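You operate a simulated robot arm through the tools that you are given. There is no shell and no other tool. Be economical: measure what you need, move in short steps, check, and stop when the job is done.

You run a simulated two-armed robot. Do the job below in one go: nothing can be reset, and whatever is moved stays where it is left.

JOB
Put one of the brown coin rolls from the customer side of counter 23 on the teller side of counter 24. Switch the small note counter switch on. Put the black tea bag from the customer side of counter 23 on the teller side of counter 24 and the green tea bag on the counter end. Take the paper roll on the customer side of counter 25 and put it away on the top of the tall desk. Open the kettle cupboard left door, fetch the red cup from the top of the kettle cupboard and set it on the upper shelf of the kettle cupboard and shut the door again. Pull the middle paper drawer open. The order is free. Set down upright: paper roll, cup.

The check looks at the end state, three seconds after you hand in, the way a careful person would. Anything else that was tipped, shoved, dropped, spilled or broken makes it a failure.

ROBOT AND FRAMES
Two 6-joint arms with two-finger parallel grippers on one trunk, on a base that drives. Base frame: it is fixed to the floor where the robot stands at the start and does not move with it; the origin is under the middle of the robot, x ahead of it, y to its left, z up; the surface under the hand at the start is at about z = 0.78. Units: m, rad, N and s.
The left shoulder is at the start at [0.06, 0.187, 1.122], the right one opposite. With the tool pointing down near the work surface each hand reaches from about 0.2 to 0.62 m from the robot's upright axis, wherever it stands, measured 20 degrees to its own side. Places, roughly: brown coin roll [0.5, 0.5, 0.75]; counter end [0.6, -3.6, 0.8]; cup [6.5, -3.5, 0.75]; kettle cupboard left door [6.7, -3.4, 0.4]; middle paper drawer [5.4, -3.3, 0.3]; paper roll (6x6x6 cm) [0.6, -2.7, 0.8]; small note counter switch [1.4, -1, 0.8]; tea bag [0.5, 0, 0.75]; teller side of counter 24 [1.2, -1.5, 0.8]; top of the tall desk [-2.6, 3.6, 1]; upper shelf of the kettle cupboard [6.5, -3.7, 0.4]. Payload 1.57 kg a hand.
Tool frame (each hand has its own): the origin (TCP) lies between the finger pads and is the grasp point; the fingertips stand 0.03 m ahead of it; z points along the fingers, y is the line along which they close. The gripper opens to 0.11 m. The fingers are 0.024 m wide and 0.012 m thick; the gripper's body (0.048 by 0.112 m) begins 0.078 m behind the TCP.
Orientation is that of the tool frame in the base frame, as a unit quaternion [w, x, y, z]. With the fingers straight down and closing along the base's y, the tool's x points along the base's -x, its y along +y and its z along -z.

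CONTROLS
- The arms move only by the tool arm_command. It takes "left_rows", "right_rows" or both (then of equal length, played together; a hand with none holds still); each is a list of rows, each a list of 2 entries, a list of its own where there are three numbers: the shift along the tool's x, y, z in mm, then the turn, a rotation vector about the tool's x, y, z in rad. In form: [[[dx, dy, dz], [wx, wy, wz]], ...]. A call has 1 to 10 rows; each row shifts and turns the commanded pose from where the row before left it, along the tool's axes as they then stand. "left_grip" and "right_grip" are, for a hand that has rows, the gripper command, from -1 (shut) to 1 (fully open), values between in proportion, set as the call begins (left out, the last holds). Rows are played at 5 a second. More than 0.05 m and 0.15 rad between two rows, or a gripper value outside its range, and nothing of the call is played. A pose out of reach is approached as far as the arm can. The call stops where the force on the tool passes 40 N (or 10 N more than at its start, if that is more) or the arm is blocked; 0.2 s more then pass. The fingers move at their own pace (about 0.153 m/s each) and stop on an object; they squeeze with about 23 N. The grip force told is the motor's: it shows also when the fingers shut on nothing. Time passes only in rows, and 0.2 s behind the last, so rows that do not move let the fingers close. The reply holds the time, the measured pose of the TCP, the force on the tool along the base axes, the opening and the grip force, in the units named above and with some noise, with the torque about the TCP (base axes, N m) and any sound that the robot's microphone picked up, and new pictures: "show" is both (left out), scene, wrist or none (wrist: the cameras of the hands that moved).
- Cameras (640 x 400 px; columns grow to the right, rows downward): "scene" is now at [0.0085, 0.0179, 1.6561]; the picture's right is [0.25, -0.97, 0.00], its down [-0.81, -0.20, -0.55] and it looks along [0.54, 0.14, -0.83] (base axes); focal length 253 px, centre (320, 200). "left" rides on the left gripper at [0.07, -0.016, -0.141] in its tool frame; the picture's right is [0.23, 0.97, 0.00], its down [-0.86, 0.20, -0.48] and it looks along [-0.47, 0.11, 0.88] (tool axes); focal length 222 px, centre (320, 200). "right" rides on the right gripper at [0.07, 0.016, -0.141] in its tool frame; the picture's right is [-0.23, 0.97, 0.00], its down [-0.86, -0.20, -0.48] and it looks along [-0.47, -0.11, 0.88] (tool axes); focal length 222 px, centre (320, 200). There is no depth. A picture from a camera that has moved, and an enlarged one, comes with that camera's place and axes in the base frame and with its lens.
- lift_body(by): slides the trunk up (or, below 0, down) by that many m; the arms and the scene camera ride with it, the base frame stays. It gives what a move gives, with no picture.
- drive_base(legs): drives the robot by 1 to 6 legs, each [ahead, left, turn to the left] in m, m and rad, along the robot's own axes; the way and the turn of a leg run together, so that a leg with both is an arc; at most 1.5 m and 3.142 rad a leg. The arms and the cameras ride along, it lands a little off, and it stops where it bumps. It gives what a move gives, and a new picture of the scene camera.
- aim_head(pan, tilt): turns the head with the scene camera to pan (to the left, within 1.501 rad either way) and tilt (down, from -0.506 to 1.204), counted from straight ahead of the robot. It gives what a move gives, and a new picture of the scene camera.
- zoom(camera, box): a new picture of the part [left, top, right, bottom] of that camera's present view, enlarged. No time passes.
- sign_off(): hands the job in; it is judged then, once.

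Go step by step. Nothing tells you exact positions but the pictures and the camera data: compare them with the known pose of the tool, close in by small moves and look again before you grip or let go. The budget is 207 turns and 260 pictures, counting those below and the enlarged ones. Unless the task says otherwise, let go and move clear before handing in, and close with one line.

The tools are called after "Call:" as a command line: name --argument value ..., lists and objects as JSON in quotes. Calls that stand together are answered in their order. arm_command: Moves the arms, as the interface text tells. Its arguments: {"type":"object","properties":{"left_rows":{"type":"array","items":{"type":"array"}},"left_grip":{"type":"number"},"right_rows":{"type":"array","items":{"type":"array"}},"right_grip":{"type":"number"},"show":{"type":"string","enum":["both","scene","wrist","none"]}},"required":[]} The other tools are called the same way: lift_body (by) slides the trunk up or down; drive_base (legs) drives the base; aim_head (pan, tilt) turns the head that bears the scene camera; zoom (camera, box) takes an enlarged picture of a part of a camera's view; sign_off () hands the job in.

At the start:

```text
clock: 0.0
left_tool_pos: [0.4505, 0.1773, 1.1239]
left_ee_rot: [0.001, 0.0, 1.0, -0.001]
left_contact_force: [0.3, -0.8, 0.5]
left_wrist_torque: [0.02, 0.01, 0.01]
left_gripper_width: 0.1101
left_finger_force: 0.0
right_tool_pos: [0.3737, -0.1592, 1.04]
right_ee_rot: [0.0, -0.001, 1.0, 0.001]
right_contact_force: [0.8, -0.1, 0.3]
right_wrist_torque: [-0.03, 0.02, 0.01]
right_gripper_width: 0.1099
right_finger_force: 0.0
trunk travel left (down, up): [-0.75, 0.24]
robot x, y, heading: [0.0018, 0.0003, -0.003]
head pan, tilt: [0.248, 0.986]
```

scene: 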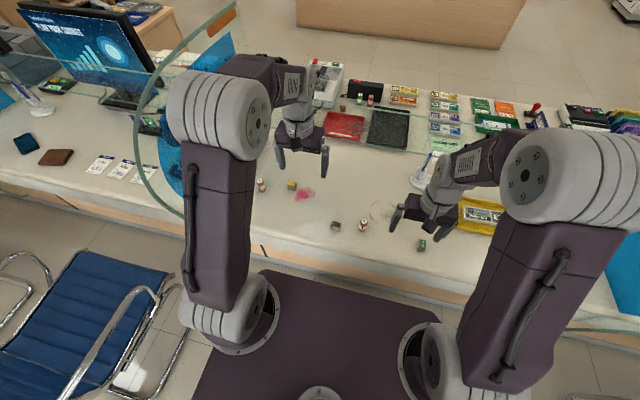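
right: 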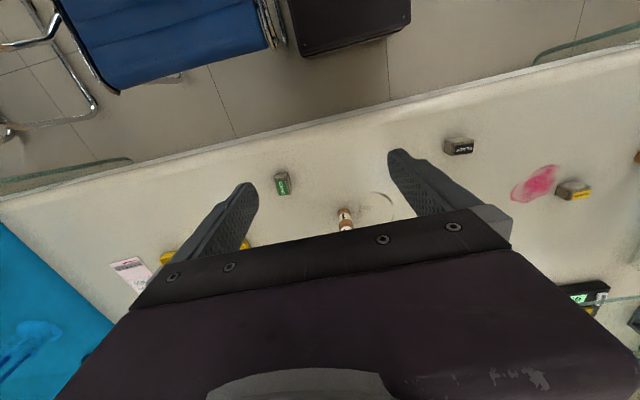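
left: 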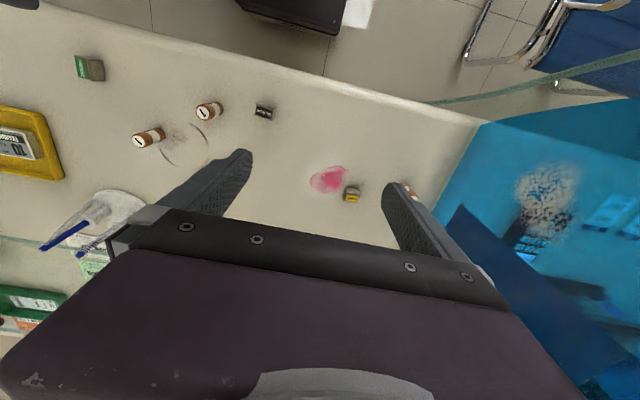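

I see counter 23 in front of me with small tea bags (green, black, yellow labels) and brown coin rolls between the glass and the customer edge. I'll look closer to identify and locate them.

Call:
zoom --camera "left" --box '[40, 30, 440, 280]'

Call:
zoom --camera "right" --box '[240, 100, 640, 350]'

Call:
zoom --camera "scene" --box '[240, 150, 480, 300]'

```text
1.60 times, centred on (240, 155) of left
camera zoom: at [0.3795, 0.1623, 1.2648], right [-0.23, 0.97, 0.0], down [0.85, 0.2, 0.48], along [0.47, 0.11, -0.88], focal length 355 px, centre (448, 272)
```

zoom: 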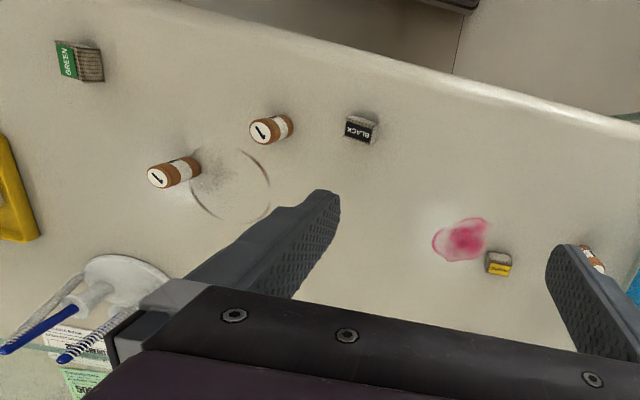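

```text
1.60 times, centred on (440, 225) of right
camera zoom: at [0.3039, -0.142, 1.1814], right [0.23, 0.97, 0.0], down [0.86, -0.2, 0.48], along [0.47, -0.11, -0.88], focal length 355 px, centre (128, 160)
```

zoom: 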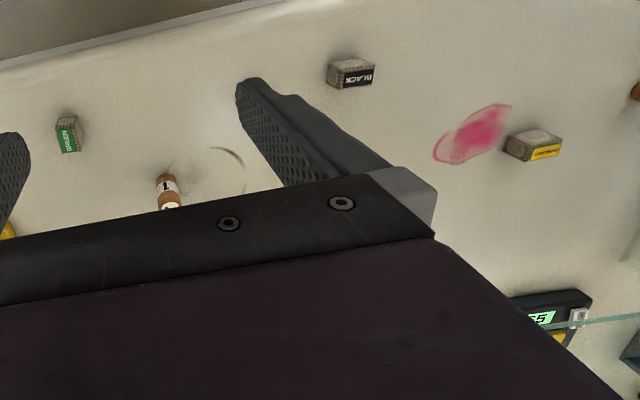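

```text
2.67 times, centred on (360, 225) of scene
camera zoom: at [0.0085, 0.0179, 1.6561], right [0.25, -0.97, 0.0], down [-0.81, -0.2, -0.55], along [0.54, 0.14, -0.83], focal length 674 px, centre (213, 133)
```

zoom: 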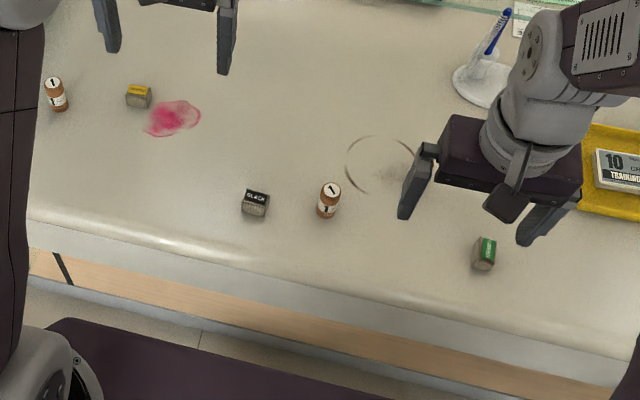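

Both views agree: black bag ≈ (0.46, 0.07), green bag ≈ (0.465, −0.253), a standing coin roll ≈ (0.48, −0.025), counter about z 0.78. First I take the green bag with the right hand.

Call:
arm_command --right_rows '[[[-30, -31, 20], [0, 0, 0]], [[-30, -31, 30], [0, 0, 0]], [[-31, -31, 30], [0, 0, 0]], [[0, 0, 30], [0, 0, 0]]]' --right_grip 1 --show "both"

```text
refused: row 2 steps farther than a row can; nothing moved
```

Call:
arm_command --right_rows '[[[-30, -31, 20], [0, 0, 0]], [[-30, -31, 20], [0, 0, 0]], [[-31, -31, 20], [0, 0, 0]], [[0, 0, 45], [0, 0, 0]]]' --right_grip 1 --show "wrist"

```text
clock: 1.0
left_tool_pos: [0.4503, 0.1793, 1.124]
left_ee_rot: [0.001, 0.001, 1.0, -0.001]
left_contact_force: [0.4, 0.1, -0.3]
left_wrist_torque: [0.04, 0.0, -0.02]
left_gripper_width: 0.1099
left_finger_force: 0.2
right_tool_pos: [0.465, -0.2521, 0.9352]
right_ee_rot: [-0.001, 0.0, 1.0, 0.0]
right_contact_force: [0.0, 0.4, 0.5]
right_wrist_torque: [0.04, 0.01, -0.04]
right_gripper_width: 0.1099
right_finger_force: 0.0
trunk travel left (down, up): [-0.75, 0.24]
robot x, y, heading: [0.0042, -0.0005, -0.003]
head pan, tilt: [0.248, 0.986]
camera right: at [0.396, -0.2358, 1.0771], right [0.23, 0.97, 0.0], down [0.86, -0.2, 0.48], along [0.46, -0.11, -0.88], focal length 222 px, centre (320, 200)
```

right: 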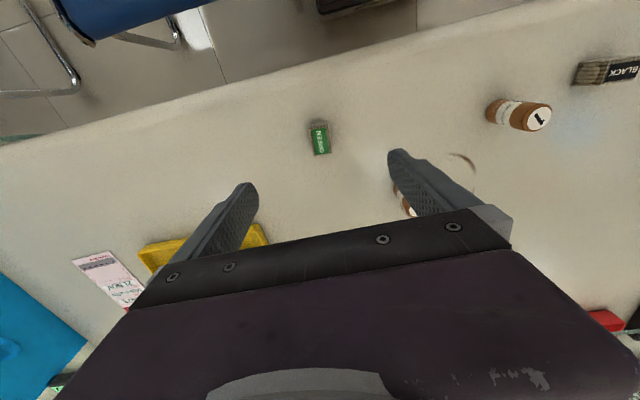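

The green bag lies about (0.458, −0.251), nearly square to the fingers. I descend over it.

Call:
arm_command --right_rows '[[[7, 1, 40], [0, 0, 0]], [[0, 0, 40], [0, 0, 0]], [[0, 0, 28], [0, 0, 0]]]' --show "wrist"

```text
clock: 1.8
left_tool_pos: [0.4494, 0.1775, 1.1243]
left_ee_rot: [0.001, 0.001, 1.0, -0.002]
left_contact_force: [0.2, 0.6, 0.3]
left_wrist_torque: [0.03, 0.01, -0.04]
left_gripper_width: 0.11
left_finger_force: 0.1
right_tool_pos: [0.4601, -0.2516, 0.8259]
right_ee_rot: [0.0, 0.0, 1.0, 0.0]
right_contact_force: [-0.6, 0.1, 0.7]
right_wrist_torque: [0.0, 0.0, 0.03]
right_gripper_width: 0.1097
right_finger_force: 0.1
trunk travel left (down, up): [-0.75, 0.24]
robot x, y, heading: [0.0043, 0.0001, 0.001]
head pan, tilt: [0.248, 0.986]
camera right: at [0.3912, -0.235, 0.9682], right [0.23, 0.97, 0.0], down [0.86, -0.2, 0.48], along [0.47, -0.11, -0.88], focal length 222 px, centre (320, 200)
```

right: 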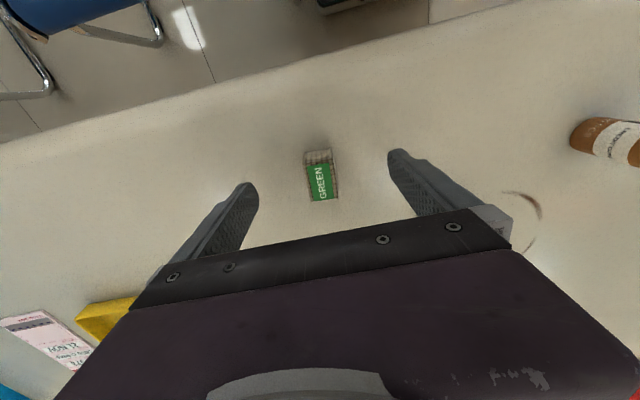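

The bag sits centred between the fingertips. I go slightly lower and close.

Call:
arm_command --right_rows '[[[0, 0, 7], [0, 0, 0]], [[0, 0, 0], [0, 0, 0]]]' --show "none"

Call:
arm_command --right_rows '[[[0, 0, 0], [0, 0, 0]], [[0, 0, 0], [0, 0, 0]], [[0, 0, 0], [0, 0, 0]], [[0, 0, 0], [0, 0, 0]]]' --right_grip -1 --show "wrist"

```text
clock: 2.4
left_tool_pos: [0.4491, 0.1773, 1.125]
left_ee_rot: [0.001, 0.0, 1.0, -0.001]
left_contact_force: [0.5, 0.7, 0.2]
left_wrist_torque: [0.01, -0.01, -0.04]
left_gripper_width: 0.1099
left_finger_force: 0.0
right_tool_pos: [0.4609, -0.2509, 0.8185]
right_ee_rot: [0.0, 0.0, 1.0, 0.0]
right_contact_force: [0.8, -0.2, -0.6]
right_wrist_torque: [-0.03, 0.04, 0.04]
right_gripper_width: 0.1097
right_finger_force: 0.1
trunk travel left (down, up): [-0.75, 0.24]
robot x, y, heading: [-0.0039, 0.0, 0.008]
head pan, tilt: [0.248, 0.986]
```

```text
clock: 3.4
left_tool_pos: [0.4495, 0.178, 1.1242]
left_ee_rot: [0.001, 0.001, 1.0, -0.001]
left_contact_force: [0.2, 0.4, -0.6]
left_wrist_torque: [0.03, 0.02, -0.02]
left_gripper_width: 0.1098
left_finger_force: 0.1
right_tool_pos: [0.4609, -0.2504, 0.8179]
right_ee_rot: [0.001, 0.0, 1.0, -0.001]
right_contact_force: [-0.7, 0.1, 0.9]
right_wrist_torque: [-0.03, -0.01, 0.02]
right_gripper_width: 0.0239
right_finger_force: 23.6
trunk travel left (down, up): [-0.75, 0.24]
robot x, y, heading: [0.0024, 0.0008, 0.003]
head pan, tilt: [0.248, 0.986]
camera right: at [0.3911, -0.234, 0.9609], right [0.23, 0.97, 0.0], down [0.86, -0.2, 0.48], along [0.47, -0.11, -0.88], focal length 222 px, centre (320, 200)
```

right: 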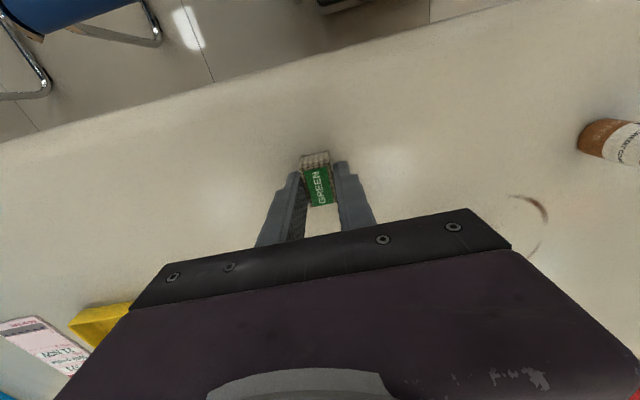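

The green bag is held (opening 24 mm). I lift it clear, tuck in and look along the customer side toward counter 25.

Call:
arm_command --right_rows '[[[0, 0, -45], [0, 0, 0]], [[0, 0, -45], [0, 0, 0]], [[0, 0, -45], [0, 0, 0]], [[0, 0, -45], [0, 0, 0]], [[45, 0, 0], [0, 0, 0]], [[45, 0, 0], [0, 0, 0]]]' --show "none"

Call:
aim_head --pan -1.2 --tilt 0.5

```text
clock: 4.8
left_tool_pos: [0.4494, 0.1792, 1.1246]
left_ee_rot: [0.002, 0.0, 1.0, -0.001]
left_contact_force: [0.1, 0.0, 0.7]
left_wrist_torque: [0.0, 0.0, 0.0]
left_gripper_width: 0.1099
left_finger_force: 0.0
right_tool_pos: [0.3666, -0.2494, 0.9979]
right_ee_rot: [0.001, 0.001, 1.0, -0.001]
right_contact_force: [-0.5, 0.3, -0.8]
right_wrist_torque: [0.04, -0.02, 0.0]
right_gripper_width: 0.0235
right_finger_force: 22.7
trunk travel left (down, up): [-0.75, 0.24]
robot x, y, heading: [0.0017, -0.0035, 0.0]
head pan, tilt: [0.248, 0.986]
```

```text
clock: 6.4
left_tool_pos: [0.449, 0.1786, 1.124]
left_ee_rot: [0.001, 0.001, 1.0, -0.001]
left_contact_force: [0.3, 0.8, -0.6]
left_wrist_torque: [0.0, -0.02, 0.0]
left_gripper_width: 0.1098
left_finger_force: 0.0
right_tool_pos: [0.3695, -0.2504, 0.9979]
right_ee_rot: [0.0, 0.0, 1.0, -0.001]
right_contact_force: [0.5, 0.0, 0.6]
right_wrist_torque: [0.02, 0.0, -0.04]
right_gripper_width: 0.0239
right_finger_force: 23.5
trunk travel left (down, up): [-0.75, 0.24]
robot x, y, heading: [-0.0037, -0.0034, 0.002]
head pan, tilt: [-1.201, 0.499]
camera scene: at [-0.0269, -0.0842, 1.6961], right [-0.93, -0.36, 0.0], down [-0.17, 0.45, -0.88], along [0.32, -0.82, -0.48], focal length 253 px, centre (320, 200)
```

scene: 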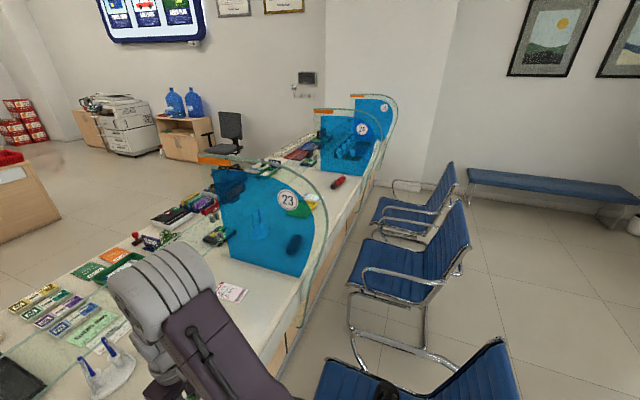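

Chairs stand along the customer side, so I'll have to back out and drive behind them. I look around the other directions for the layout.

Call:
aim_head --pan -0.5 --tilt 0.3

Call:
aim_head --pan 1.2 --tilt 0.5

Call:
aim_head --pan -1.5 --tilt 0.8

```text
clock: 7.4
left_tool_pos: [0.4511, 0.1783, 1.1245]
left_ee_rot: [0.001, 0.001, 1.0, -0.001]
left_contact_force: [0.3, -0.7, -0.4]
left_wrist_torque: [0.01, 0.03, 0.02]
left_gripper_width: 0.1101
left_finger_force: 0.1
right_tool_pos: [0.3709, -0.2507, 0.9983]
right_ee_rot: [0.0, 0.001, 1.0, -0.001]
right_contact_force: [0.0, 0.7, -0.5]
right_wrist_torque: [0.02, 0.0, -0.01]
right_gripper_width: 0.0238
right_finger_force: 22.8
trunk travel left (down, up): [-0.75, 0.24]
robot x, y, heading: [-0.0029, 0.0019, -0.0]
head pan, tilt: [-0.499, 0.3]
camera scene: at [0.0221, -0.0443, 1.7145], right [-0.48, -0.88, 0.0], down [-0.26, 0.14, -0.96], along [0.84, -0.46, -0.3], focal length 253 px, centre (320, 200)
```

scene: 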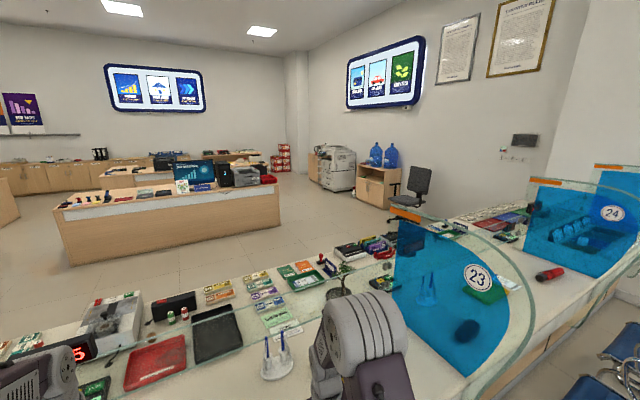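

```text
clock: 9.2
left_tool_pos: [0.4505, 0.1782, 1.1235]
left_ee_rot: [0.001, 0.001, 1.0, -0.001]
left_contact_force: [-0.1, 0.4, 0.3]
left_wrist_torque: [-0.01, -0.02, 0.02]
left_gripper_width: 0.1098
left_finger_force: 0.0
right_tool_pos: [0.3701, -0.2504, 0.9978]
right_ee_rot: [-0.001, 0.0, 1.0, 0.0]
right_contact_force: [0.5, -0.7, -0.3]
right_wrist_torque: [0.0, 0.02, -0.01]
right_gripper_width: 0.0232
right_finger_force: 23.2
trunk travel left (down, up): [-0.75, 0.24]
robot x, y, heading: [0.0018, -0.0022, -0.002]
head pan, tilt: [1.201, 0.499]
camera scene: at [-0.0269, 0.0854, 1.6961], right [0.93, -0.36, 0.0], down [-0.17, -0.45, -0.88], along [0.32, 0.82, -0.48], focal length 253 px, centre (320, 200)
```

scene: 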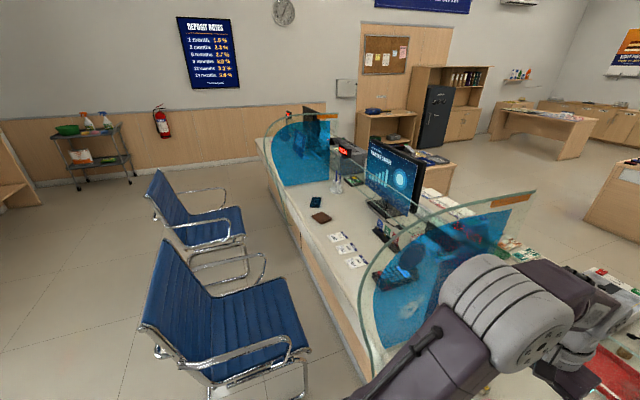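

```text
clock: 11.6
left_tool_pos: [0.4494, 0.1784, 1.123]
left_ee_rot: [0.001, 0.0, 1.0, -0.001]
left_contact_force: [-0.2, -1.0, 0.1]
left_wrist_torque: [0.0, 0.0, -0.01]
left_gripper_width: 0.1103
left_finger_force: 0.0
right_tool_pos: [0.3703, -0.2503, 0.9989]
right_ee_rot: [-0.001, 0.0, 1.0, 0.0]
right_contact_force: [0.1, -0.7, -0.7]
right_wrist_torque: [-0.01, 0.0, -0.02]
right_gripper_width: 0.0235
right_finger_force: 23.0
trunk travel left (down, up): [-0.75, 0.24]
robot x, y, heading: [-0.0, -0.0033, -0.0]
head pan, tilt: [-1.499, 0.799]
camera scene: at [-0.054, -0.0799, 1.6702], right [-1.0, -0.07, 0.0], down [-0.05, 0.71, -0.7], along [0.05, -0.7, -0.72], focal length 253 px, centre (320, 200)
```

scene: 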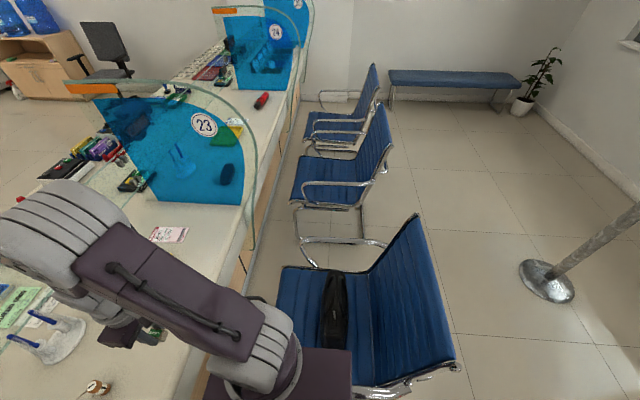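

The layout is clear: a row of chairs at x≈−0.4…0.25, a queue post near (−1.6, −1.0), and an open lane between them at x≈−0.95. I tuck in the left arm, back out and drive right along that lane.

Call:
arm_command --left_rows '[[[45, 0, 0], [0, 0, 0]], [[45, 0, 0], [0, 0, 0]], [[0, 0, 0], [0, 0, 0]]]' --show "none"

Call:
drive_base --legs '[[-0.5, 0.12, 0], [-0.45, 0, 0], [0, -0.6, 0]]'

```text
clock: 12.4
left_tool_pos: [0.3608, 0.1813, 1.1238]
left_ee_rot: [0.0, 0.0, 1.0, -0.001]
left_contact_force: [1.0, -0.1, -0.4]
left_wrist_torque: [-0.02, 0.02, 0.0]
left_gripper_width: 0.11
left_finger_force: 0.0
right_tool_pos: [0.3703, -0.2507, 0.9975]
right_ee_rot: [0.0, -0.001, 1.0, 0.0]
right_contact_force: [0.2, -0.9, 0.3]
right_wrist_torque: [-0.03, 0.02, 0.0]
right_gripper_width: 0.0233
right_finger_force: 23.4
trunk travel left (down, up): [-0.75, 0.24]
robot x, y, heading: [-0.002, -0.0017, -0.001]
head pan, tilt: [-1.499, 0.799]
```

```text
clock: 20.8
left_tool_pos: [-0.6036, -0.304, 1.1242]
left_ee_rot: [0.001, -0.01, 1.0, 0.0]
left_contact_force: [0.3, -0.8, -0.4]
left_wrist_torque: [-0.03, -0.01, 0.04]
left_gripper_width: 0.1099
left_finger_force: 0.0
right_tool_pos: [-0.5848, -0.7369, 0.9978]
right_ee_rot: [0.0, -0.011, 1.0, 0.0]
right_contact_force: [0.8, -0.5, -0.5]
right_wrist_torque: [0.02, 0.0, 0.04]
right_gripper_width: 0.0227
right_finger_force: 23.2
trunk travel left (down, up): [-0.75, 0.24]
robot x, y, heading: [-0.9656, -0.4944, 0.018]
head pan, tilt: [-1.499, 0.799]
camera scene: at [-1.0126, -0.5735, 1.6702], right [-1.0, -0.09, 0.0], down [-0.07, 0.71, -0.7], along [0.06, -0.69, -0.72], focal length 253 px, centre (320, 200)
```

scene: 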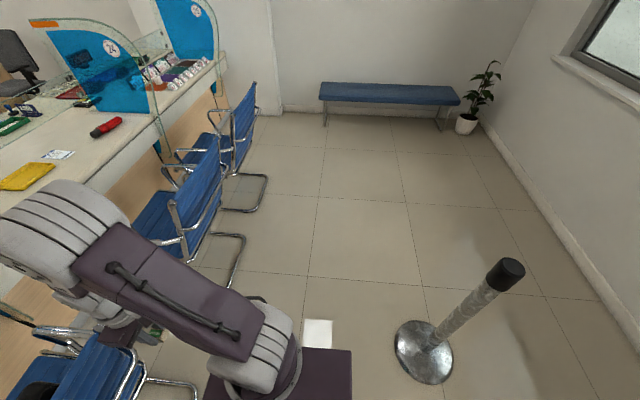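

The lane is open past the post, with no belts. I slide right to about y=−2.9 and look at counter 25.

Call:
drive_base --legs '[[0, -1.2, -0.018], [0, -1.2, 0]]'

Call:
aim_head --pan 0.0 --tilt 0.6

```text
clock: 32.7
left_tool_pos: [-0.6363, -2.7456, 1.1239]
left_ee_rot: [0.001, 0.023, 1.0, -0.001]
left_contact_force: [1.0, 0.3, 0.3]
left_wrist_torque: [0.02, -0.01, 0.0]
left_gripper_width: 0.1098
left_finger_force: 0.0
right_tool_pos: [-0.6463, -3.1773, 0.9976]
right_ee_rot: [0.0, 0.022, 1.0, 0.001]
right_contact_force: [0.3, 0.5, -0.1]
right_wrist_torque: [0.01, 0.0, -0.01]
right_gripper_width: 0.022
right_finger_force: 23.4
trunk travel left (down, up): [-0.75, 0.24]
robot x, y, heading: [-1.0043, -2.9059, -0.044]
head pan, tilt: [-1.499, 0.799]
camera scene: at [-1.0613, -2.9881, 1.6702], right [-1.0, -0.03, 0.0], down [-0.02, 0.72, -0.7], along [0.02, -0.7, -0.72], focal length 253 px, centre (320, 200)
```

scene: 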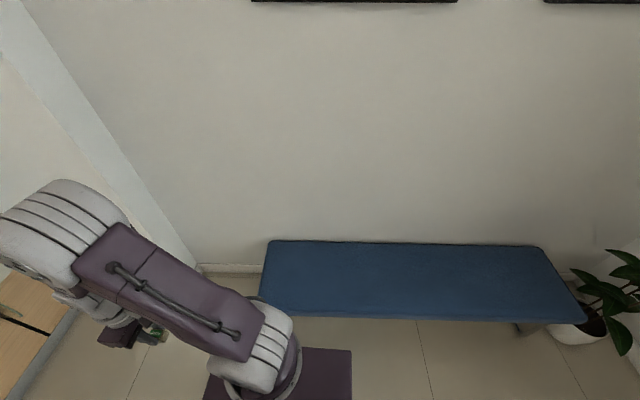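

```text
clock: 34.3
left_tool_pos: [-0.6365, -2.7452, 1.1236]
left_ee_rot: [0.001, 0.022, 1.0, -0.001]
left_contact_force: [0.3, -0.7, -0.4]
left_wrist_torque: [-0.01, 0.03, 0.0]
left_gripper_width: 0.1098
left_finger_force: 0.0
right_tool_pos: [-0.6457, -3.1776, 0.9987]
right_ee_rot: [0.001, 0.021, 1.0, 0.0]
right_contact_force: [-0.4, -0.2, -0.2]
right_wrist_torque: [0.01, -0.01, 0.0]
right_gripper_width: 0.0218
right_finger_force: 22.9
trunk travel left (down, up): [-0.75, 0.24]
robot x, y, heading: [-1.0047, -2.9142, -0.045]
head pan, tilt: [0.0, 0.6]
camera scene: at [-0.9752, -2.9118, 1.687], right [-0.04, -1.0, 0.0], down [-0.56, 0.03, -0.82], along [0.82, -0.04, -0.57], focal length 253 px, centre (320, 200)
```

scene: 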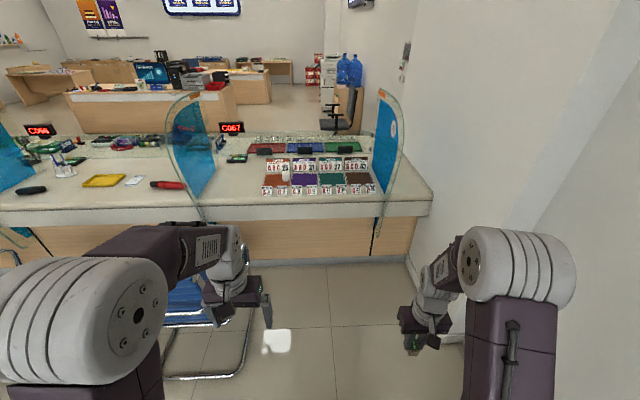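

Counter 25 and its narrow end section beside the last blue panel are in view. I enlarge this part.

Call:
zoom --camera "scene" --box '[220, 110, 460, 260]'

Call:
zoom --camera "scene" --box '[0, 100, 240, 250]'

```text
2.67 times, centred on (340, 185) of scene
camera zoom: at [-0.9752, -2.9118, 1.687], right [-0.04, -1.0, 0.0], down [-0.56, 0.03, -0.82], along [0.82, -0.04, -0.57], focal length 674 px, centre (267, 240)
```

zoom: 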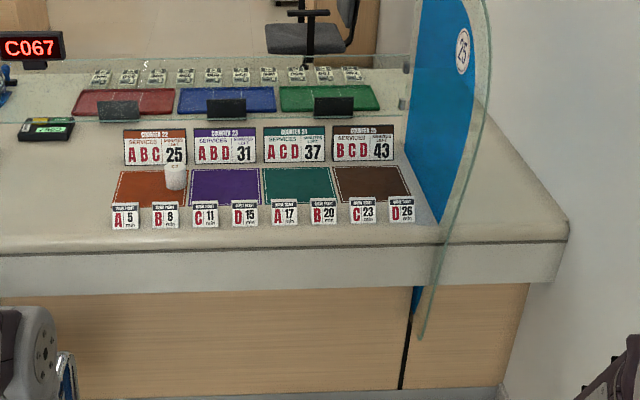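

```text
2.67 times, centred on (120, 175) of scene
camera zoom: at [-0.9752, -2.9118, 1.687], right [-0.04, -1.0, 0.0], down [-0.56, 0.03, -0.82], along [0.82, -0.04, -0.57], focal length 674 px, centre (853, 267)
```

zoom: 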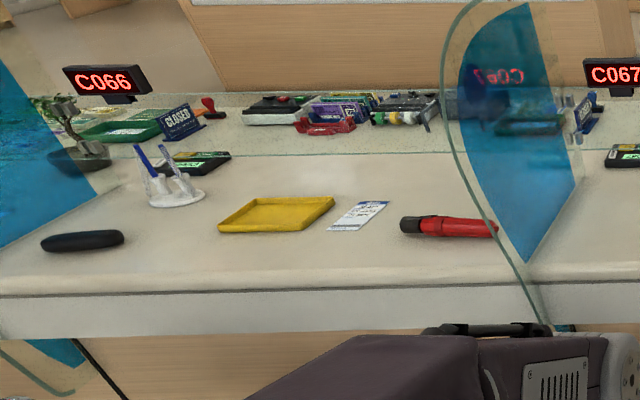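

The paper roll stands on the orange mat at ≈(0.58, −2.74). The counter end is the strip right of panel 25, y −3.43…−3.72. I drive up to it, keeping clear of the glass that bulges to x≈0.22.

Call:
drive_base --legs '[[0.5, -0.12, 0.045], [0, -0.35, 0], [0.25, 0, 0]]'

```text
clock: 40.6
left_tool_pos: [0.112, -3.1845, 1.124]
left_ee_rot: [0.001, -0.012, 1.0, -0.001]
left_contact_force: [0.1, 0.4, 0.5]
left_wrist_torque: [0.0, 0.0, 0.01]
left_gripper_width: 0.1102
left_finger_force: 0.1
right_tool_pos: [0.132, -3.6156, 0.9987]
right_ee_rot: [0.001, -0.014, 1.0, -0.001]
right_contact_force: [0.6, 0.1, 0.2]
right_wrist_torque: [-0.01, -0.02, -0.03]
right_gripper_width: 0.0217
right_finger_force: 22.8
trunk travel left (down, up): [-0.75, 0.24]
robot x, y, heading: [-0.242, -3.3752, 0.025]
head pan, tilt: [0.0, 0.6]
camera scene: at [-0.2153, -3.3734, 1.6871], right [0.03, -1.0, 0.0], down [-0.56, -0.01, -0.83], along [0.83, 0.02, -0.56], focal length 253 px, centre (320, 200)
```

scene: 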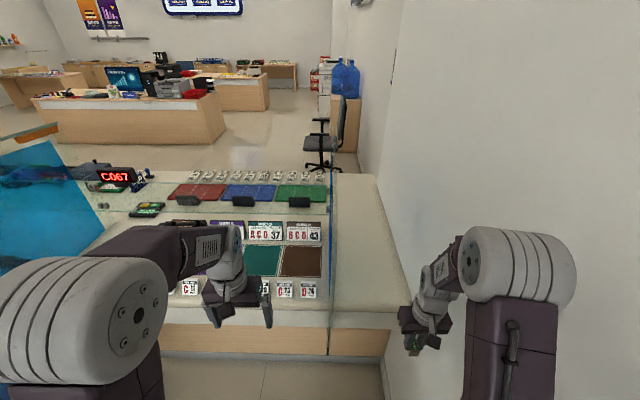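

The panel is edge-on straight ahead, the end strip to its right. I move a bit closer and reach over it with the right hand.

Call:
drive_base --legs '[[0.17, 0, -0.025]]'

```text
clock: 42.0
left_tool_pos: [0.2867, -3.1891, 1.1248]
left_ee_rot: [0.002, -0.001, 1.0, -0.001]
left_contact_force: [-0.5, 0.1, 0.6]
left_wrist_torque: [-0.02, -0.06, 0.04]
left_gripper_width: 0.1104
left_finger_force: 0.1
right_tool_pos: [0.2976, -3.6213, 0.9986]
right_ee_rot: [0.001, -0.001, 1.0, 0.0]
right_contact_force: [-0.5, -0.8, -0.1]
right_wrist_torque: [0.0, -0.04, 0.04]
right_gripper_width: 0.0217
right_finger_force: 23.1
trunk travel left (down, up): [-0.75, 0.24]
robot x, y, heading: [-0.0689, -3.3731, -0.0]
head pan, tilt: [0.0, 0.6]
camera scene: at [-0.0447, -3.3713, 1.6871], right [0.0, -1.0, 0.0], down [-0.56, 0.0, -0.83], along [0.83, 0.0, -0.56], focal length 253 px, centre (320, 200)
```

scene: 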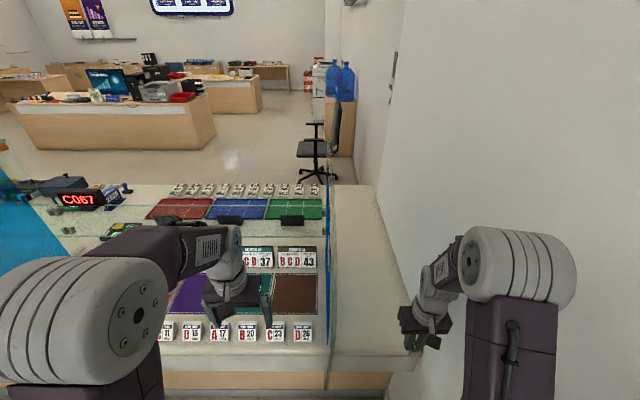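

I move over the strip at about (0.46, −3.56) and lower most of the way.

Call:
arm_command --right_rows '[[[-40, 15, 0], [0, 0, 0]], [[-42, 15, 0], [0, 0, 0]], [[-42, 15, 0], [0, 0, 0]], [[-40, 15, 0], [0, 0, 0]], [[0, 0, 45], [0, 0, 0]], [[0, 0, 45], [0, 0, 0]], [[0, 0, 40], [0, 0, 0]]]' --show "both"

```text
clock: 43.6
left_tool_pos: [0.2902, -3.1894, 1.1232]
left_ee_rot: [0.0, -0.001, 1.0, 0.0]
left_contact_force: [-1.0, 0.6, 0.4]
left_wrist_torque: [-0.02, 0.03, 0.0]
left_gripper_width: 0.1101
left_finger_force: 0.0
right_tool_pos: [0.4638, -3.5632, 0.8694]
right_ee_rot: [-0.001, -0.002, 1.0, 0.0]
right_contact_force: [0.3, 0.8, -0.7]
right_wrist_torque: [0.01, 0.03, -0.01]
right_gripper_width: 0.0214
right_finger_force: 22.6
trunk travel left (down, up): [-0.75, 0.24]
robot x, y, heading: [-0.0727, -3.3686, 0.005]
head pan, tilt: [0.0, 0.6]
camera scene: at [-0.0405, -3.3715, 1.6871], right [0.0, -1.0, 0.0], down [-0.57, 0.0, -0.82], along [0.82, 0.0, -0.57], focal length 253 px, centre (320, 200)
camera right: at [0.3944, -3.5467, 1.0121], right [0.22, 0.97, 0.0], down [0.86, -0.2, 0.48], along [0.47, -0.11, -0.88], focal length 222 px, centre (320, 200)
```

scene: 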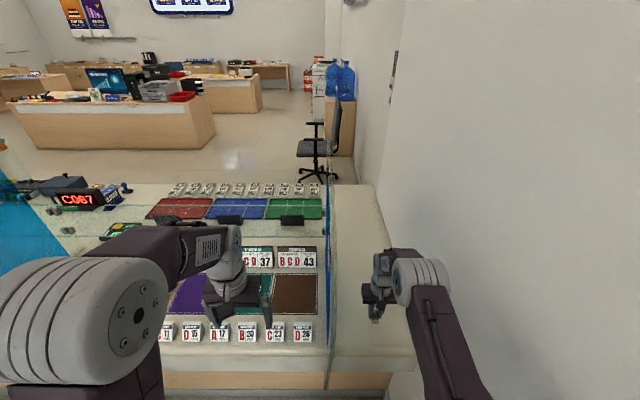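
right: 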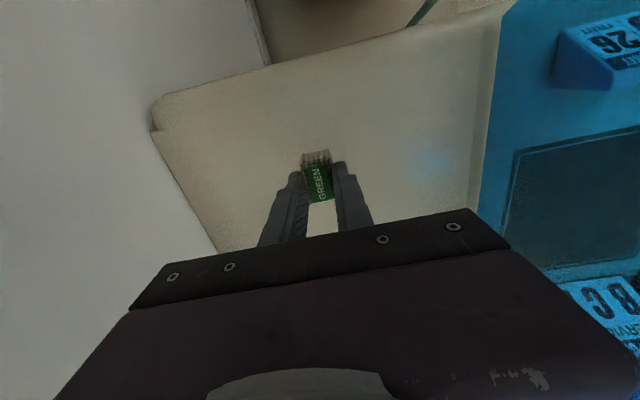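

The bag is over clear counter. I lower to the height at which it was gripped, checking the force.

Call:
arm_command --right_rows '[[[0, 0, 30], [0, 0, 0]], [[0, 0, 17], [0, 0, 0]], [[0, 0, 3], [0, 0, 0]]]' --show "none"

```text
clock: 44.4
left_tool_pos: [0.2863, -3.1891, 1.1252]
left_ee_rot: [0.002, 0.0, 1.0, -0.001]
left_contact_force: [-0.7, 0.2, -0.9]
left_wrist_torque: [-0.01, 0.01, 0.03]
left_gripper_width: 0.1101
left_finger_force: 0.0
right_tool_pos: [0.464, -3.5619, 0.8244]
right_ee_rot: [0.006, -0.002, 1.0, 0.0]
right_contact_force: [1.3, -6.1, 39.2]
right_wrist_torque: [-0.23, 0.07, 0.0]
right_gripper_width: 0.0217
right_finger_force: 23.3
trunk travel left (down, up): [-0.75, 0.24]
robot x, y, heading: [-0.0692, -3.3704, 0.001]
head pan, tilt: [0.0, 0.6]
```

It touches down (about 39 N), so I back off slightly, open, and lift away.

Call:
arm_command --right_rows '[[[0, 0, -4], [0, 0, 0]], [[0, 0, 0], [0, 0, 0]]]' --show "none"

```text
clock: 45.0
left_tool_pos: [0.2885, -3.1895, 1.1252]
left_ee_rot: [0.002, -0.001, 1.0, 0.0]
left_contact_force: [-0.1, 0.0, -0.3]
left_wrist_torque: [-0.03, 0.0, 0.03]
left_gripper_width: 0.11
left_finger_force: 0.2
right_tool_pos: [0.4625, -3.5618, 0.8244]
right_ee_rot: [0.002, -0.001, 1.0, 0.0]
right_contact_force: [7.7, -6.8, 23.0]
right_wrist_torque: [-0.17, -0.47, -0.02]
right_gripper_width: 0.0215
right_finger_force: 23.0
trunk travel left (down, up): [-0.75, 0.24]
robot x, y, heading: [-0.067, -3.3724, 0.002]
head pan, tilt: [0.0, 0.6]
```

Call:
arm_command --right_rows '[[[0, 0, -2], [0, 0, 0]], [[0, 0, 0], [0, 0, 0]]]' --show "none"

Call:
arm_command --right_rows '[[[0, 0, 0], [0, 0, 0]], [[0, 0, 0], [0, 0, 0]], [[0, 0, 0], [0, 0, 0]]]' --right_grip 0.0 --show "none"

Call:
arm_command --right_rows '[[[0, 0, -30], [0, 0, 0]], [[0, 0, -45], [0, 0, 0]], [[0, 0, -45], [0, 0, 0]], [[0, 0, -45], [0, 0, 0]]]' --show "wrist"

```text
clock: 45.6
left_tool_pos: [0.2874, -3.1893, 1.1236]
left_ee_rot: [0.002, -0.001, 1.0, 0.0]
left_contact_force: [-0.3, 0.9, -0.1]
left_wrist_torque: [0.01, 0.03, -0.01]
left_gripper_width: 0.1098
left_finger_force: 0.1
right_tool_pos: [0.4622, -3.5619, 0.8253]
right_ee_rot: [-0.001, -0.001, 1.0, 0.0]
right_contact_force: [5.2, -3.8, 14.1]
right_wrist_torque: [-0.13, -0.3, -0.01]
right_gripper_width: 0.0215
right_finger_force: 23.2
trunk travel left (down, up): [-0.75, 0.24]
robot x, y, heading: [-0.0689, -3.3702, 0.002]
head pan, tilt: [0.0, 0.6]
```

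```text
clock: 46.4
left_tool_pos: [0.2897, -3.1885, 1.1237]
left_ee_rot: [0.001, -0.001, 1.0, 0.0]
left_contact_force: [0.3, 0.3, -0.1]
left_wrist_torque: [-0.01, -0.04, -0.02]
left_gripper_width: 0.1098
left_finger_force: 0.1
right_tool_pos: [0.463, -3.5622, 0.8237]
right_ee_rot: [-0.001, -0.001, 1.0, 0.0]
right_contact_force: [0.0, 0.1, -1.2]
right_wrist_torque: [-0.02, -0.01, 0.0]
right_gripper_width: 0.055
right_finger_force: 0.0
trunk travel left (down, up): [-0.75, 0.24]
robot x, y, heading: [-0.0674, -3.3688, 0.004]
head pan, tilt: [0.0, 0.6]
```

```text
clock: 47.4
left_tool_pos: [0.2884, -3.1887, 1.1234]
left_ee_rot: [0.0, -0.002, 1.0, 0.0]
left_contact_force: [-0.1, -0.2, 0.1]
left_wrist_torque: [0.01, -0.05, 0.02]
left_gripper_width: 0.11
left_finger_force: 0.0
right_tool_pos: [0.4651, -3.565, 0.9894]
right_ee_rot: [0.0, -0.001, 1.0, 0.0]
right_contact_force: [0.0, -0.2, 0.7]
right_wrist_torque: [0.0, 0.01, -0.02]
right_gripper_width: 0.0549
right_finger_force: 0.1
trunk travel left (down, up): [-0.75, 0.24]
robot x, y, heading: [-0.0729, -3.3717, 0.001]
head pan, tilt: [0.0, 0.6]
camera right: at [0.3954, -3.5472, 1.1317], right [0.22, 0.97, 0.0], down [0.86, -0.2, 0.48], along [0.47, -0.11, -0.88], focal length 222 px, centre (320, 200)
```

right: 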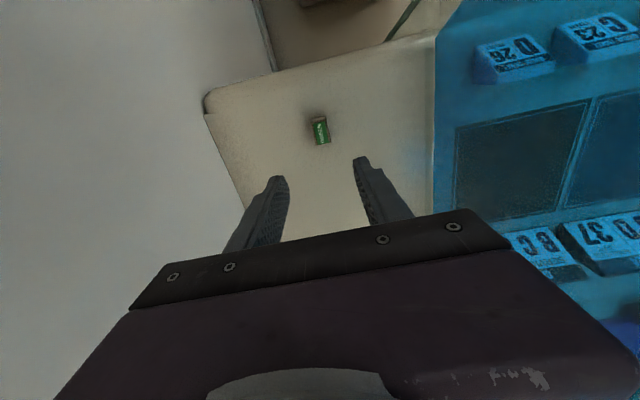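

The green bag stands well on the counter end. I retract, back off and drive to the paper roll, taking it with the left hand.

Call:
arm_command --right_rows '[[[45, -10, 0], [0, 0, 0]], [[45, -10, 0], [0, 0, 0]], [[45, -10, 0], [0, 0, 0]], [[35, -10, 0], [0, 0, 0]]]' --show "none"

Call:
drive_base --legs '[[-0.35, 0, 0], [0, 0.46, 0], [0.35, 0, 0]]'

Call:
aim_head --pan 0.2 --tilt 0.9

```text
clock: 48.4
left_tool_pos: [0.2879, -3.1895, 1.1231]
left_ee_rot: [0.0, -0.001, 1.0, 0.0]
left_contact_force: [0.4, -0.1, -0.1]
left_wrist_torque: [0.05, -0.02, -0.04]
left_gripper_width: 0.11
left_finger_force: 0.1
right_tool_pos: [0.293, -3.5987, 0.9915]
right_ee_rot: [0.001, -0.002, 1.0, 0.0]
right_contact_force: [0.7, 0.7, 0.1]
right_wrist_torque: [0.01, 0.02, 0.01]
right_gripper_width: 0.055
right_finger_force: 0.0
trunk travel left (down, up): [-0.75, 0.24]
robot x, y, heading: [-0.0685, -3.3732, 0.003]
head pan, tilt: [0.0, 0.6]
```

```text
clock: 54.9
left_tool_pos: [0.292, -2.7308, 1.1229]
left_ee_rot: [0.001, -0.006, 1.0, -0.001]
left_contact_force: [0.5, 0.1, -0.6]
left_wrist_torque: [-0.02, -0.03, 0.0]
left_gripper_width: 0.11
left_finger_force: 0.0
right_tool_pos: [0.3034, -3.1416, 0.9919]
right_ee_rot: [0.0, -0.007, 1.0, 0.0]
right_contact_force: [0.8, 0.0, 0.2]
right_wrist_torque: [-0.05, 0.01, 0.01]
right_gripper_width: 0.0548
right_finger_force: 0.0
trunk travel left (down, up): [-0.75, 0.24]
robot x, y, heading: [-0.0622, -2.9201, 0.021]
head pan, tilt: [0.0, 0.6]
camera scene: at [-0.0359, -2.9172, 1.6871], right [0.01, -1.0, 0.0], down [-0.56, -0.01, -0.83], along [0.83, 0.01, -0.56], focal length 253 px, centre (320, 200)
```

scene: 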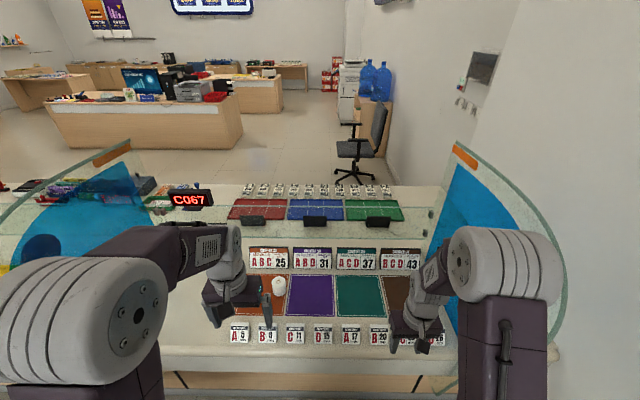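

```text
clock: 55.6
left_tool_pos: [0.2953, -2.7328, 1.1229]
left_ee_rot: [0.001, -0.008, 1.0, -0.001]
left_contact_force: [-0.3, 0.2, -0.8]
left_wrist_torque: [-0.01, 0.02, 0.03]
left_gripper_width: 0.1101
left_finger_force: 0.1
right_tool_pos: [0.3047, -3.1409, 0.9911]
right_ee_rot: [0.0, -0.008, 1.0, 0.0]
right_contact_force: [-0.3, -0.1, 0.1]
right_wrist_torque: [0.01, 0.01, 0.01]
right_gripper_width: 0.0551
right_finger_force: 0.1
trunk travel left (down, up): [-0.75, 0.24]
robot x, y, heading: [-0.0631, -2.9209, 0.013]
head pan, tilt: [0.201, 0.901]
camera scene: at [-0.0484, -2.9025, 1.6623], right [0.21, -0.98, 0.0], down [-0.77, -0.17, -0.62], along [0.61, 0.13, -0.78], focal length 253 px, centre (320, 200)
```

scene: 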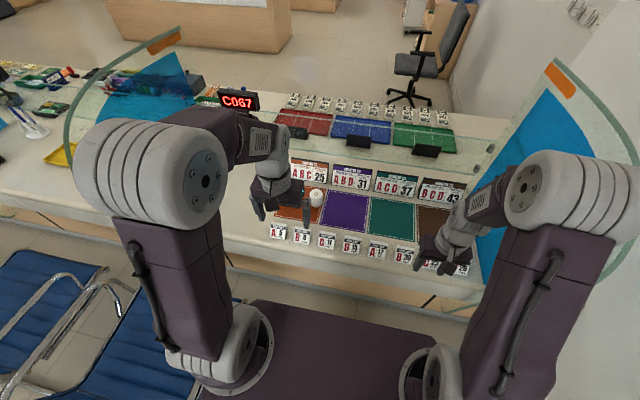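

The roll is at ≈(0.63, −2.74) by two views. I need about 0.10 m more reach, so I inch forward.

Call:
drive_base --legs '[[0.1, 0, -0.013]]'

Call:
arm_command --left_rows '[[[-45, 0, 0], [0, 0, 0]], [[-45, 0, 0], [0, 0, 0]], [[-45, 0, 0], [0, 0, 0]], [[-30, 0, 45], [0, 0, 0]], [[-15, 0, 45], [0, 0, 0]], [[0, 0, 45], [0, 0, 0]]]' --left_grip 1 --show "both"

```text
clock: 56.8
left_tool_pos: [0.395, -2.7353, 1.1231]
left_ee_rot: [0.001, 0.0, 1.0, -0.001]
left_contact_force: [0.1, -0.5, -0.2]
left_wrist_torque: [0.0, 0.02, -0.02]
left_gripper_width: 0.1097
left_finger_force: 0.0
right_tool_pos: [0.4004, -3.1455, 0.9914]
right_ee_rot: [0.0, -0.001, 1.0, 0.0]
right_contact_force: [0.0, -0.1, -0.1]
right_wrist_torque: [0.02, 0.02, -0.01]
right_gripper_width: 0.0551
right_finger_force: 0.1
trunk travel left (down, up): [-0.75, 0.24]
robot x, y, heading: [0.0358, -2.9155, 0.004]
head pan, tilt: [0.201, 0.901]
camera scene: at [0.0494, -2.9017, 1.6623], right [0.2, -0.98, 0.0], down [-0.77, -0.16, -0.62], along [0.61, 0.12, -0.78], focal length 253 px, centre (320, 200)
```

scene: 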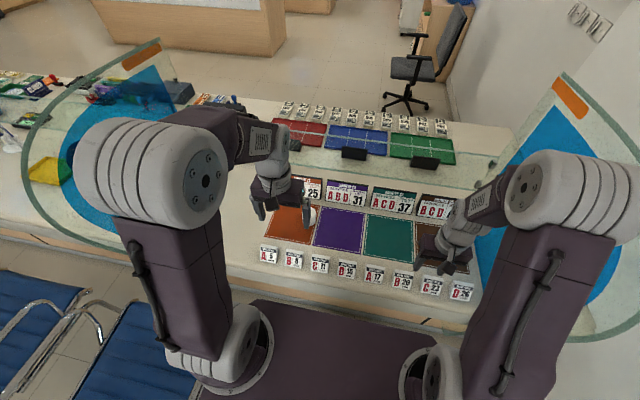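

```text
refused: row 4 steps farther than a row can; nothing moved
```

Call:
arm_command --left_rows '[[[-45, 0, 0], [0, 0, 0]], [[-45, 0, 0], [0, 0, 0]], [[-45, 0, 0], [0, 0, 0]], [[-45, 0, 0], [0, 0, 0]], [[-25, 0, 40], [0, 0, 0]], [[0, 0, 45], [0, 0, 0]], [[0, 0, 45], [0, 0, 0]]]' --left_grip 1 --show "both"

```text
clock: 58.4
left_tool_pos: [0.6041, -2.7369, 0.9959]
left_ee_rot: [-0.001, -0.001, 1.0, 0.0]
left_contact_force: [-1.0, -0.5, -1.2]
left_wrist_torque: [0.03, -0.01, 0.01]
left_gripper_width: 0.11
left_finger_force: 0.0
right_tool_pos: [0.4006, -3.1454, 0.9919]
right_ee_rot: [-0.001, -0.001, 1.0, 0.0]
right_contact_force: [-0.2, -0.8, 0.3]
right_wrist_torque: [-0.04, 0.0, -0.01]
right_gripper_width: 0.0548
right_finger_force: 0.0
trunk travel left (down, up): [-0.75, 0.24]
robot x, y, heading: [0.0381, -2.9188, 0.005]
head pan, tilt: [0.201, 0.901]
camera scene: at [0.0519, -2.9016, 1.6623], right [0.2, -0.98, 0.0], down [-0.77, -0.16, -0.62], along [0.61, 0.12, -0.78], focal length 253 px, centre (320, 200)
camera left: at [0.5338, -2.7531, 1.1363], right [-0.23, 0.97, 0.0], down [0.85, 0.2, 0.48], along [0.47, 0.11, -0.88], focal length 222 px, centre (320, 200)
```

scene: 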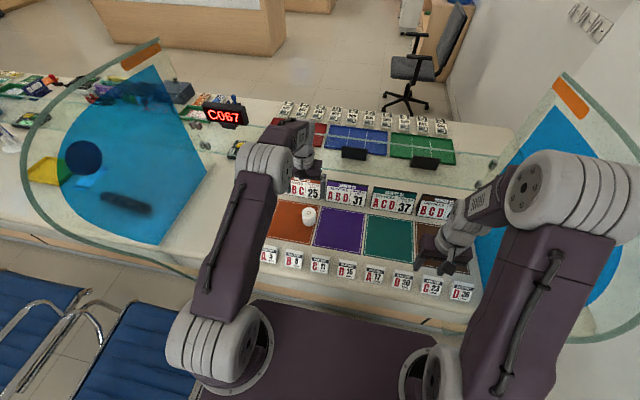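
left: 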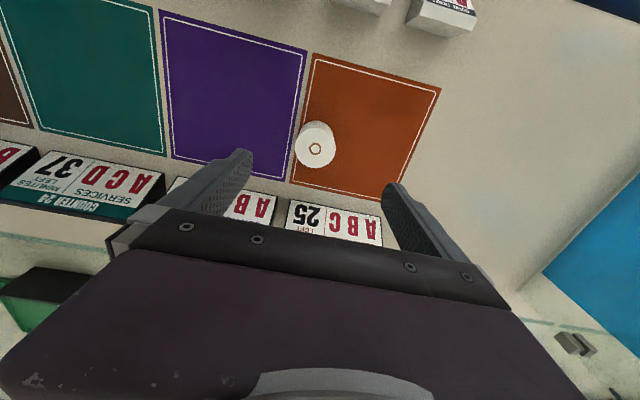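

The roll is at ≈(0.616, −2.740) between clear sides. I centre and descend.

Call:
arm_command --left_rows '[[[-12, -2, 40], [0, 0, 0]], [[0, 0, 45], [0, 0, 0]], [[0, 0, 45], [0, 0, 0]], [[0, 0, 30], [0, 0, 0]]]' --show "wrist"

```text
clock: 59.4
left_tool_pos: [0.6147, -2.7399, 0.8338]
left_ee_rot: [0.002, 0.0, 1.0, -0.001]
left_contact_force: [-0.3, -0.6, -0.3]
left_wrist_torque: [0.0, -0.02, -0.05]
left_gripper_width: 0.11
left_finger_force: 0.0
right_tool_pos: [0.4008, -3.1455, 0.9905]
right_ee_rot: [-0.001, -0.001, 1.0, 0.0]
right_contact_force: [-0.5, -0.2, 0.6]
right_wrist_torque: [-0.01, -0.01, -0.02]
right_gripper_width: 0.055
right_finger_force: 0.0
trunk travel left (down, up): [-0.75, 0.24]
robot x, y, heading: [0.0338, -2.915, 0.002]
head pan, tilt: [0.201, 0.901]
camera left: at [0.5458, -2.7562, 0.9741], right [-0.23, 0.97, 0.0], down [0.85, 0.2, 0.48], along [0.47, 0.11, -0.88], focal length 222 px, centre (320, 200)
```

left: 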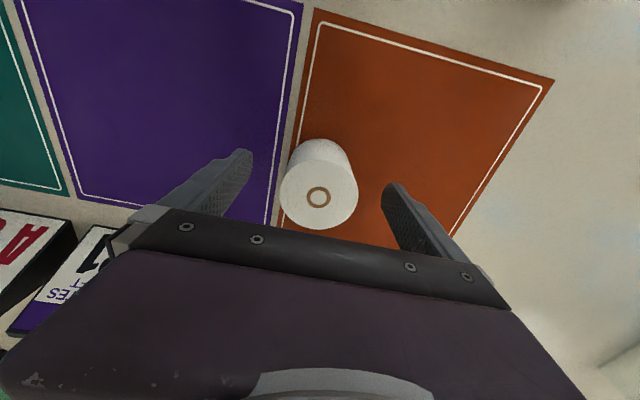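

Well centred. I lower a little and close.

Call:
arm_command --left_rows '[[[0, 0, 12], [0, 0, 0]], [[0, 0, 0], [0, 0, 0]]]' --show "none"

Call:
arm_command --left_rows '[[[0, 0, 0], [0, 0, 0]], [[0, 0, 0], [0, 0, 0]], [[0, 0, 0], [0, 0, 0]]]' --left_grip -1 --show "wrist"

```text
clock: 60.0
left_tool_pos: [0.6131, -2.7373, 0.8216]
left_ee_rot: [0.0, -0.001, 1.0, -0.001]
left_contact_force: [-0.2, -0.6, -0.3]
left_wrist_torque: [-0.01, 0.0, -0.02]
left_gripper_width: 0.1098
left_finger_force: 0.1
right_tool_pos: [0.3998, -3.145, 0.9913]
right_ee_rot: [-0.001, -0.001, 1.0, 0.002]
right_contact_force: [0.2, -0.1, -0.4]
right_wrist_torque: [0.01, 0.0, 0.0]
right_gripper_width: 0.055
right_finger_force: 0.0
trunk travel left (down, up): [-0.75, 0.24]
robot x, y, heading: [0.0403, -2.9185, 0.002]
head pan, tilt: [0.201, 0.901]
```

```text
clock: 60.8
left_tool_pos: [0.6139, -2.7387, 0.8208]
left_ee_rot: [0.001, 0.0, 1.0, -0.001]
left_contact_force: [0.0, -0.8, 0.2]
left_wrist_torque: [0.04, 0.02, -0.02]
left_gripper_width: 0.0545
left_finger_force: 22.5
right_tool_pos: [0.4014, -3.1448, 0.9915]
right_ee_rot: [0.001, -0.001, 1.0, 0.0]
right_contact_force: [-0.1, -0.3, 0.1]
right_wrist_torque: [0.03, 0.0, 0.0]
right_gripper_width: 0.0549
right_finger_force: 0.0
trunk travel left (down, up): [-0.75, 0.24]
robot x, y, heading: [0.0351, -2.9135, 0.003]
head pan, tilt: [0.201, 0.901]
camera left: at [0.5433, -2.7553, 0.9619], right [-0.23, 0.97, 0.0], down [0.85, 0.2, 0.48], along [0.47, 0.11, -0.88], focal length 222 px, centre (320, 200)
```

left: 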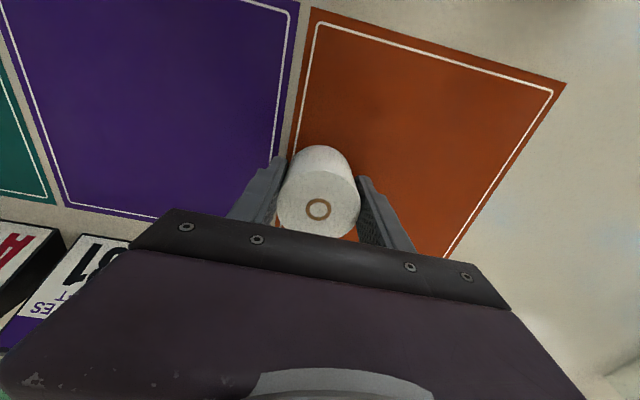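

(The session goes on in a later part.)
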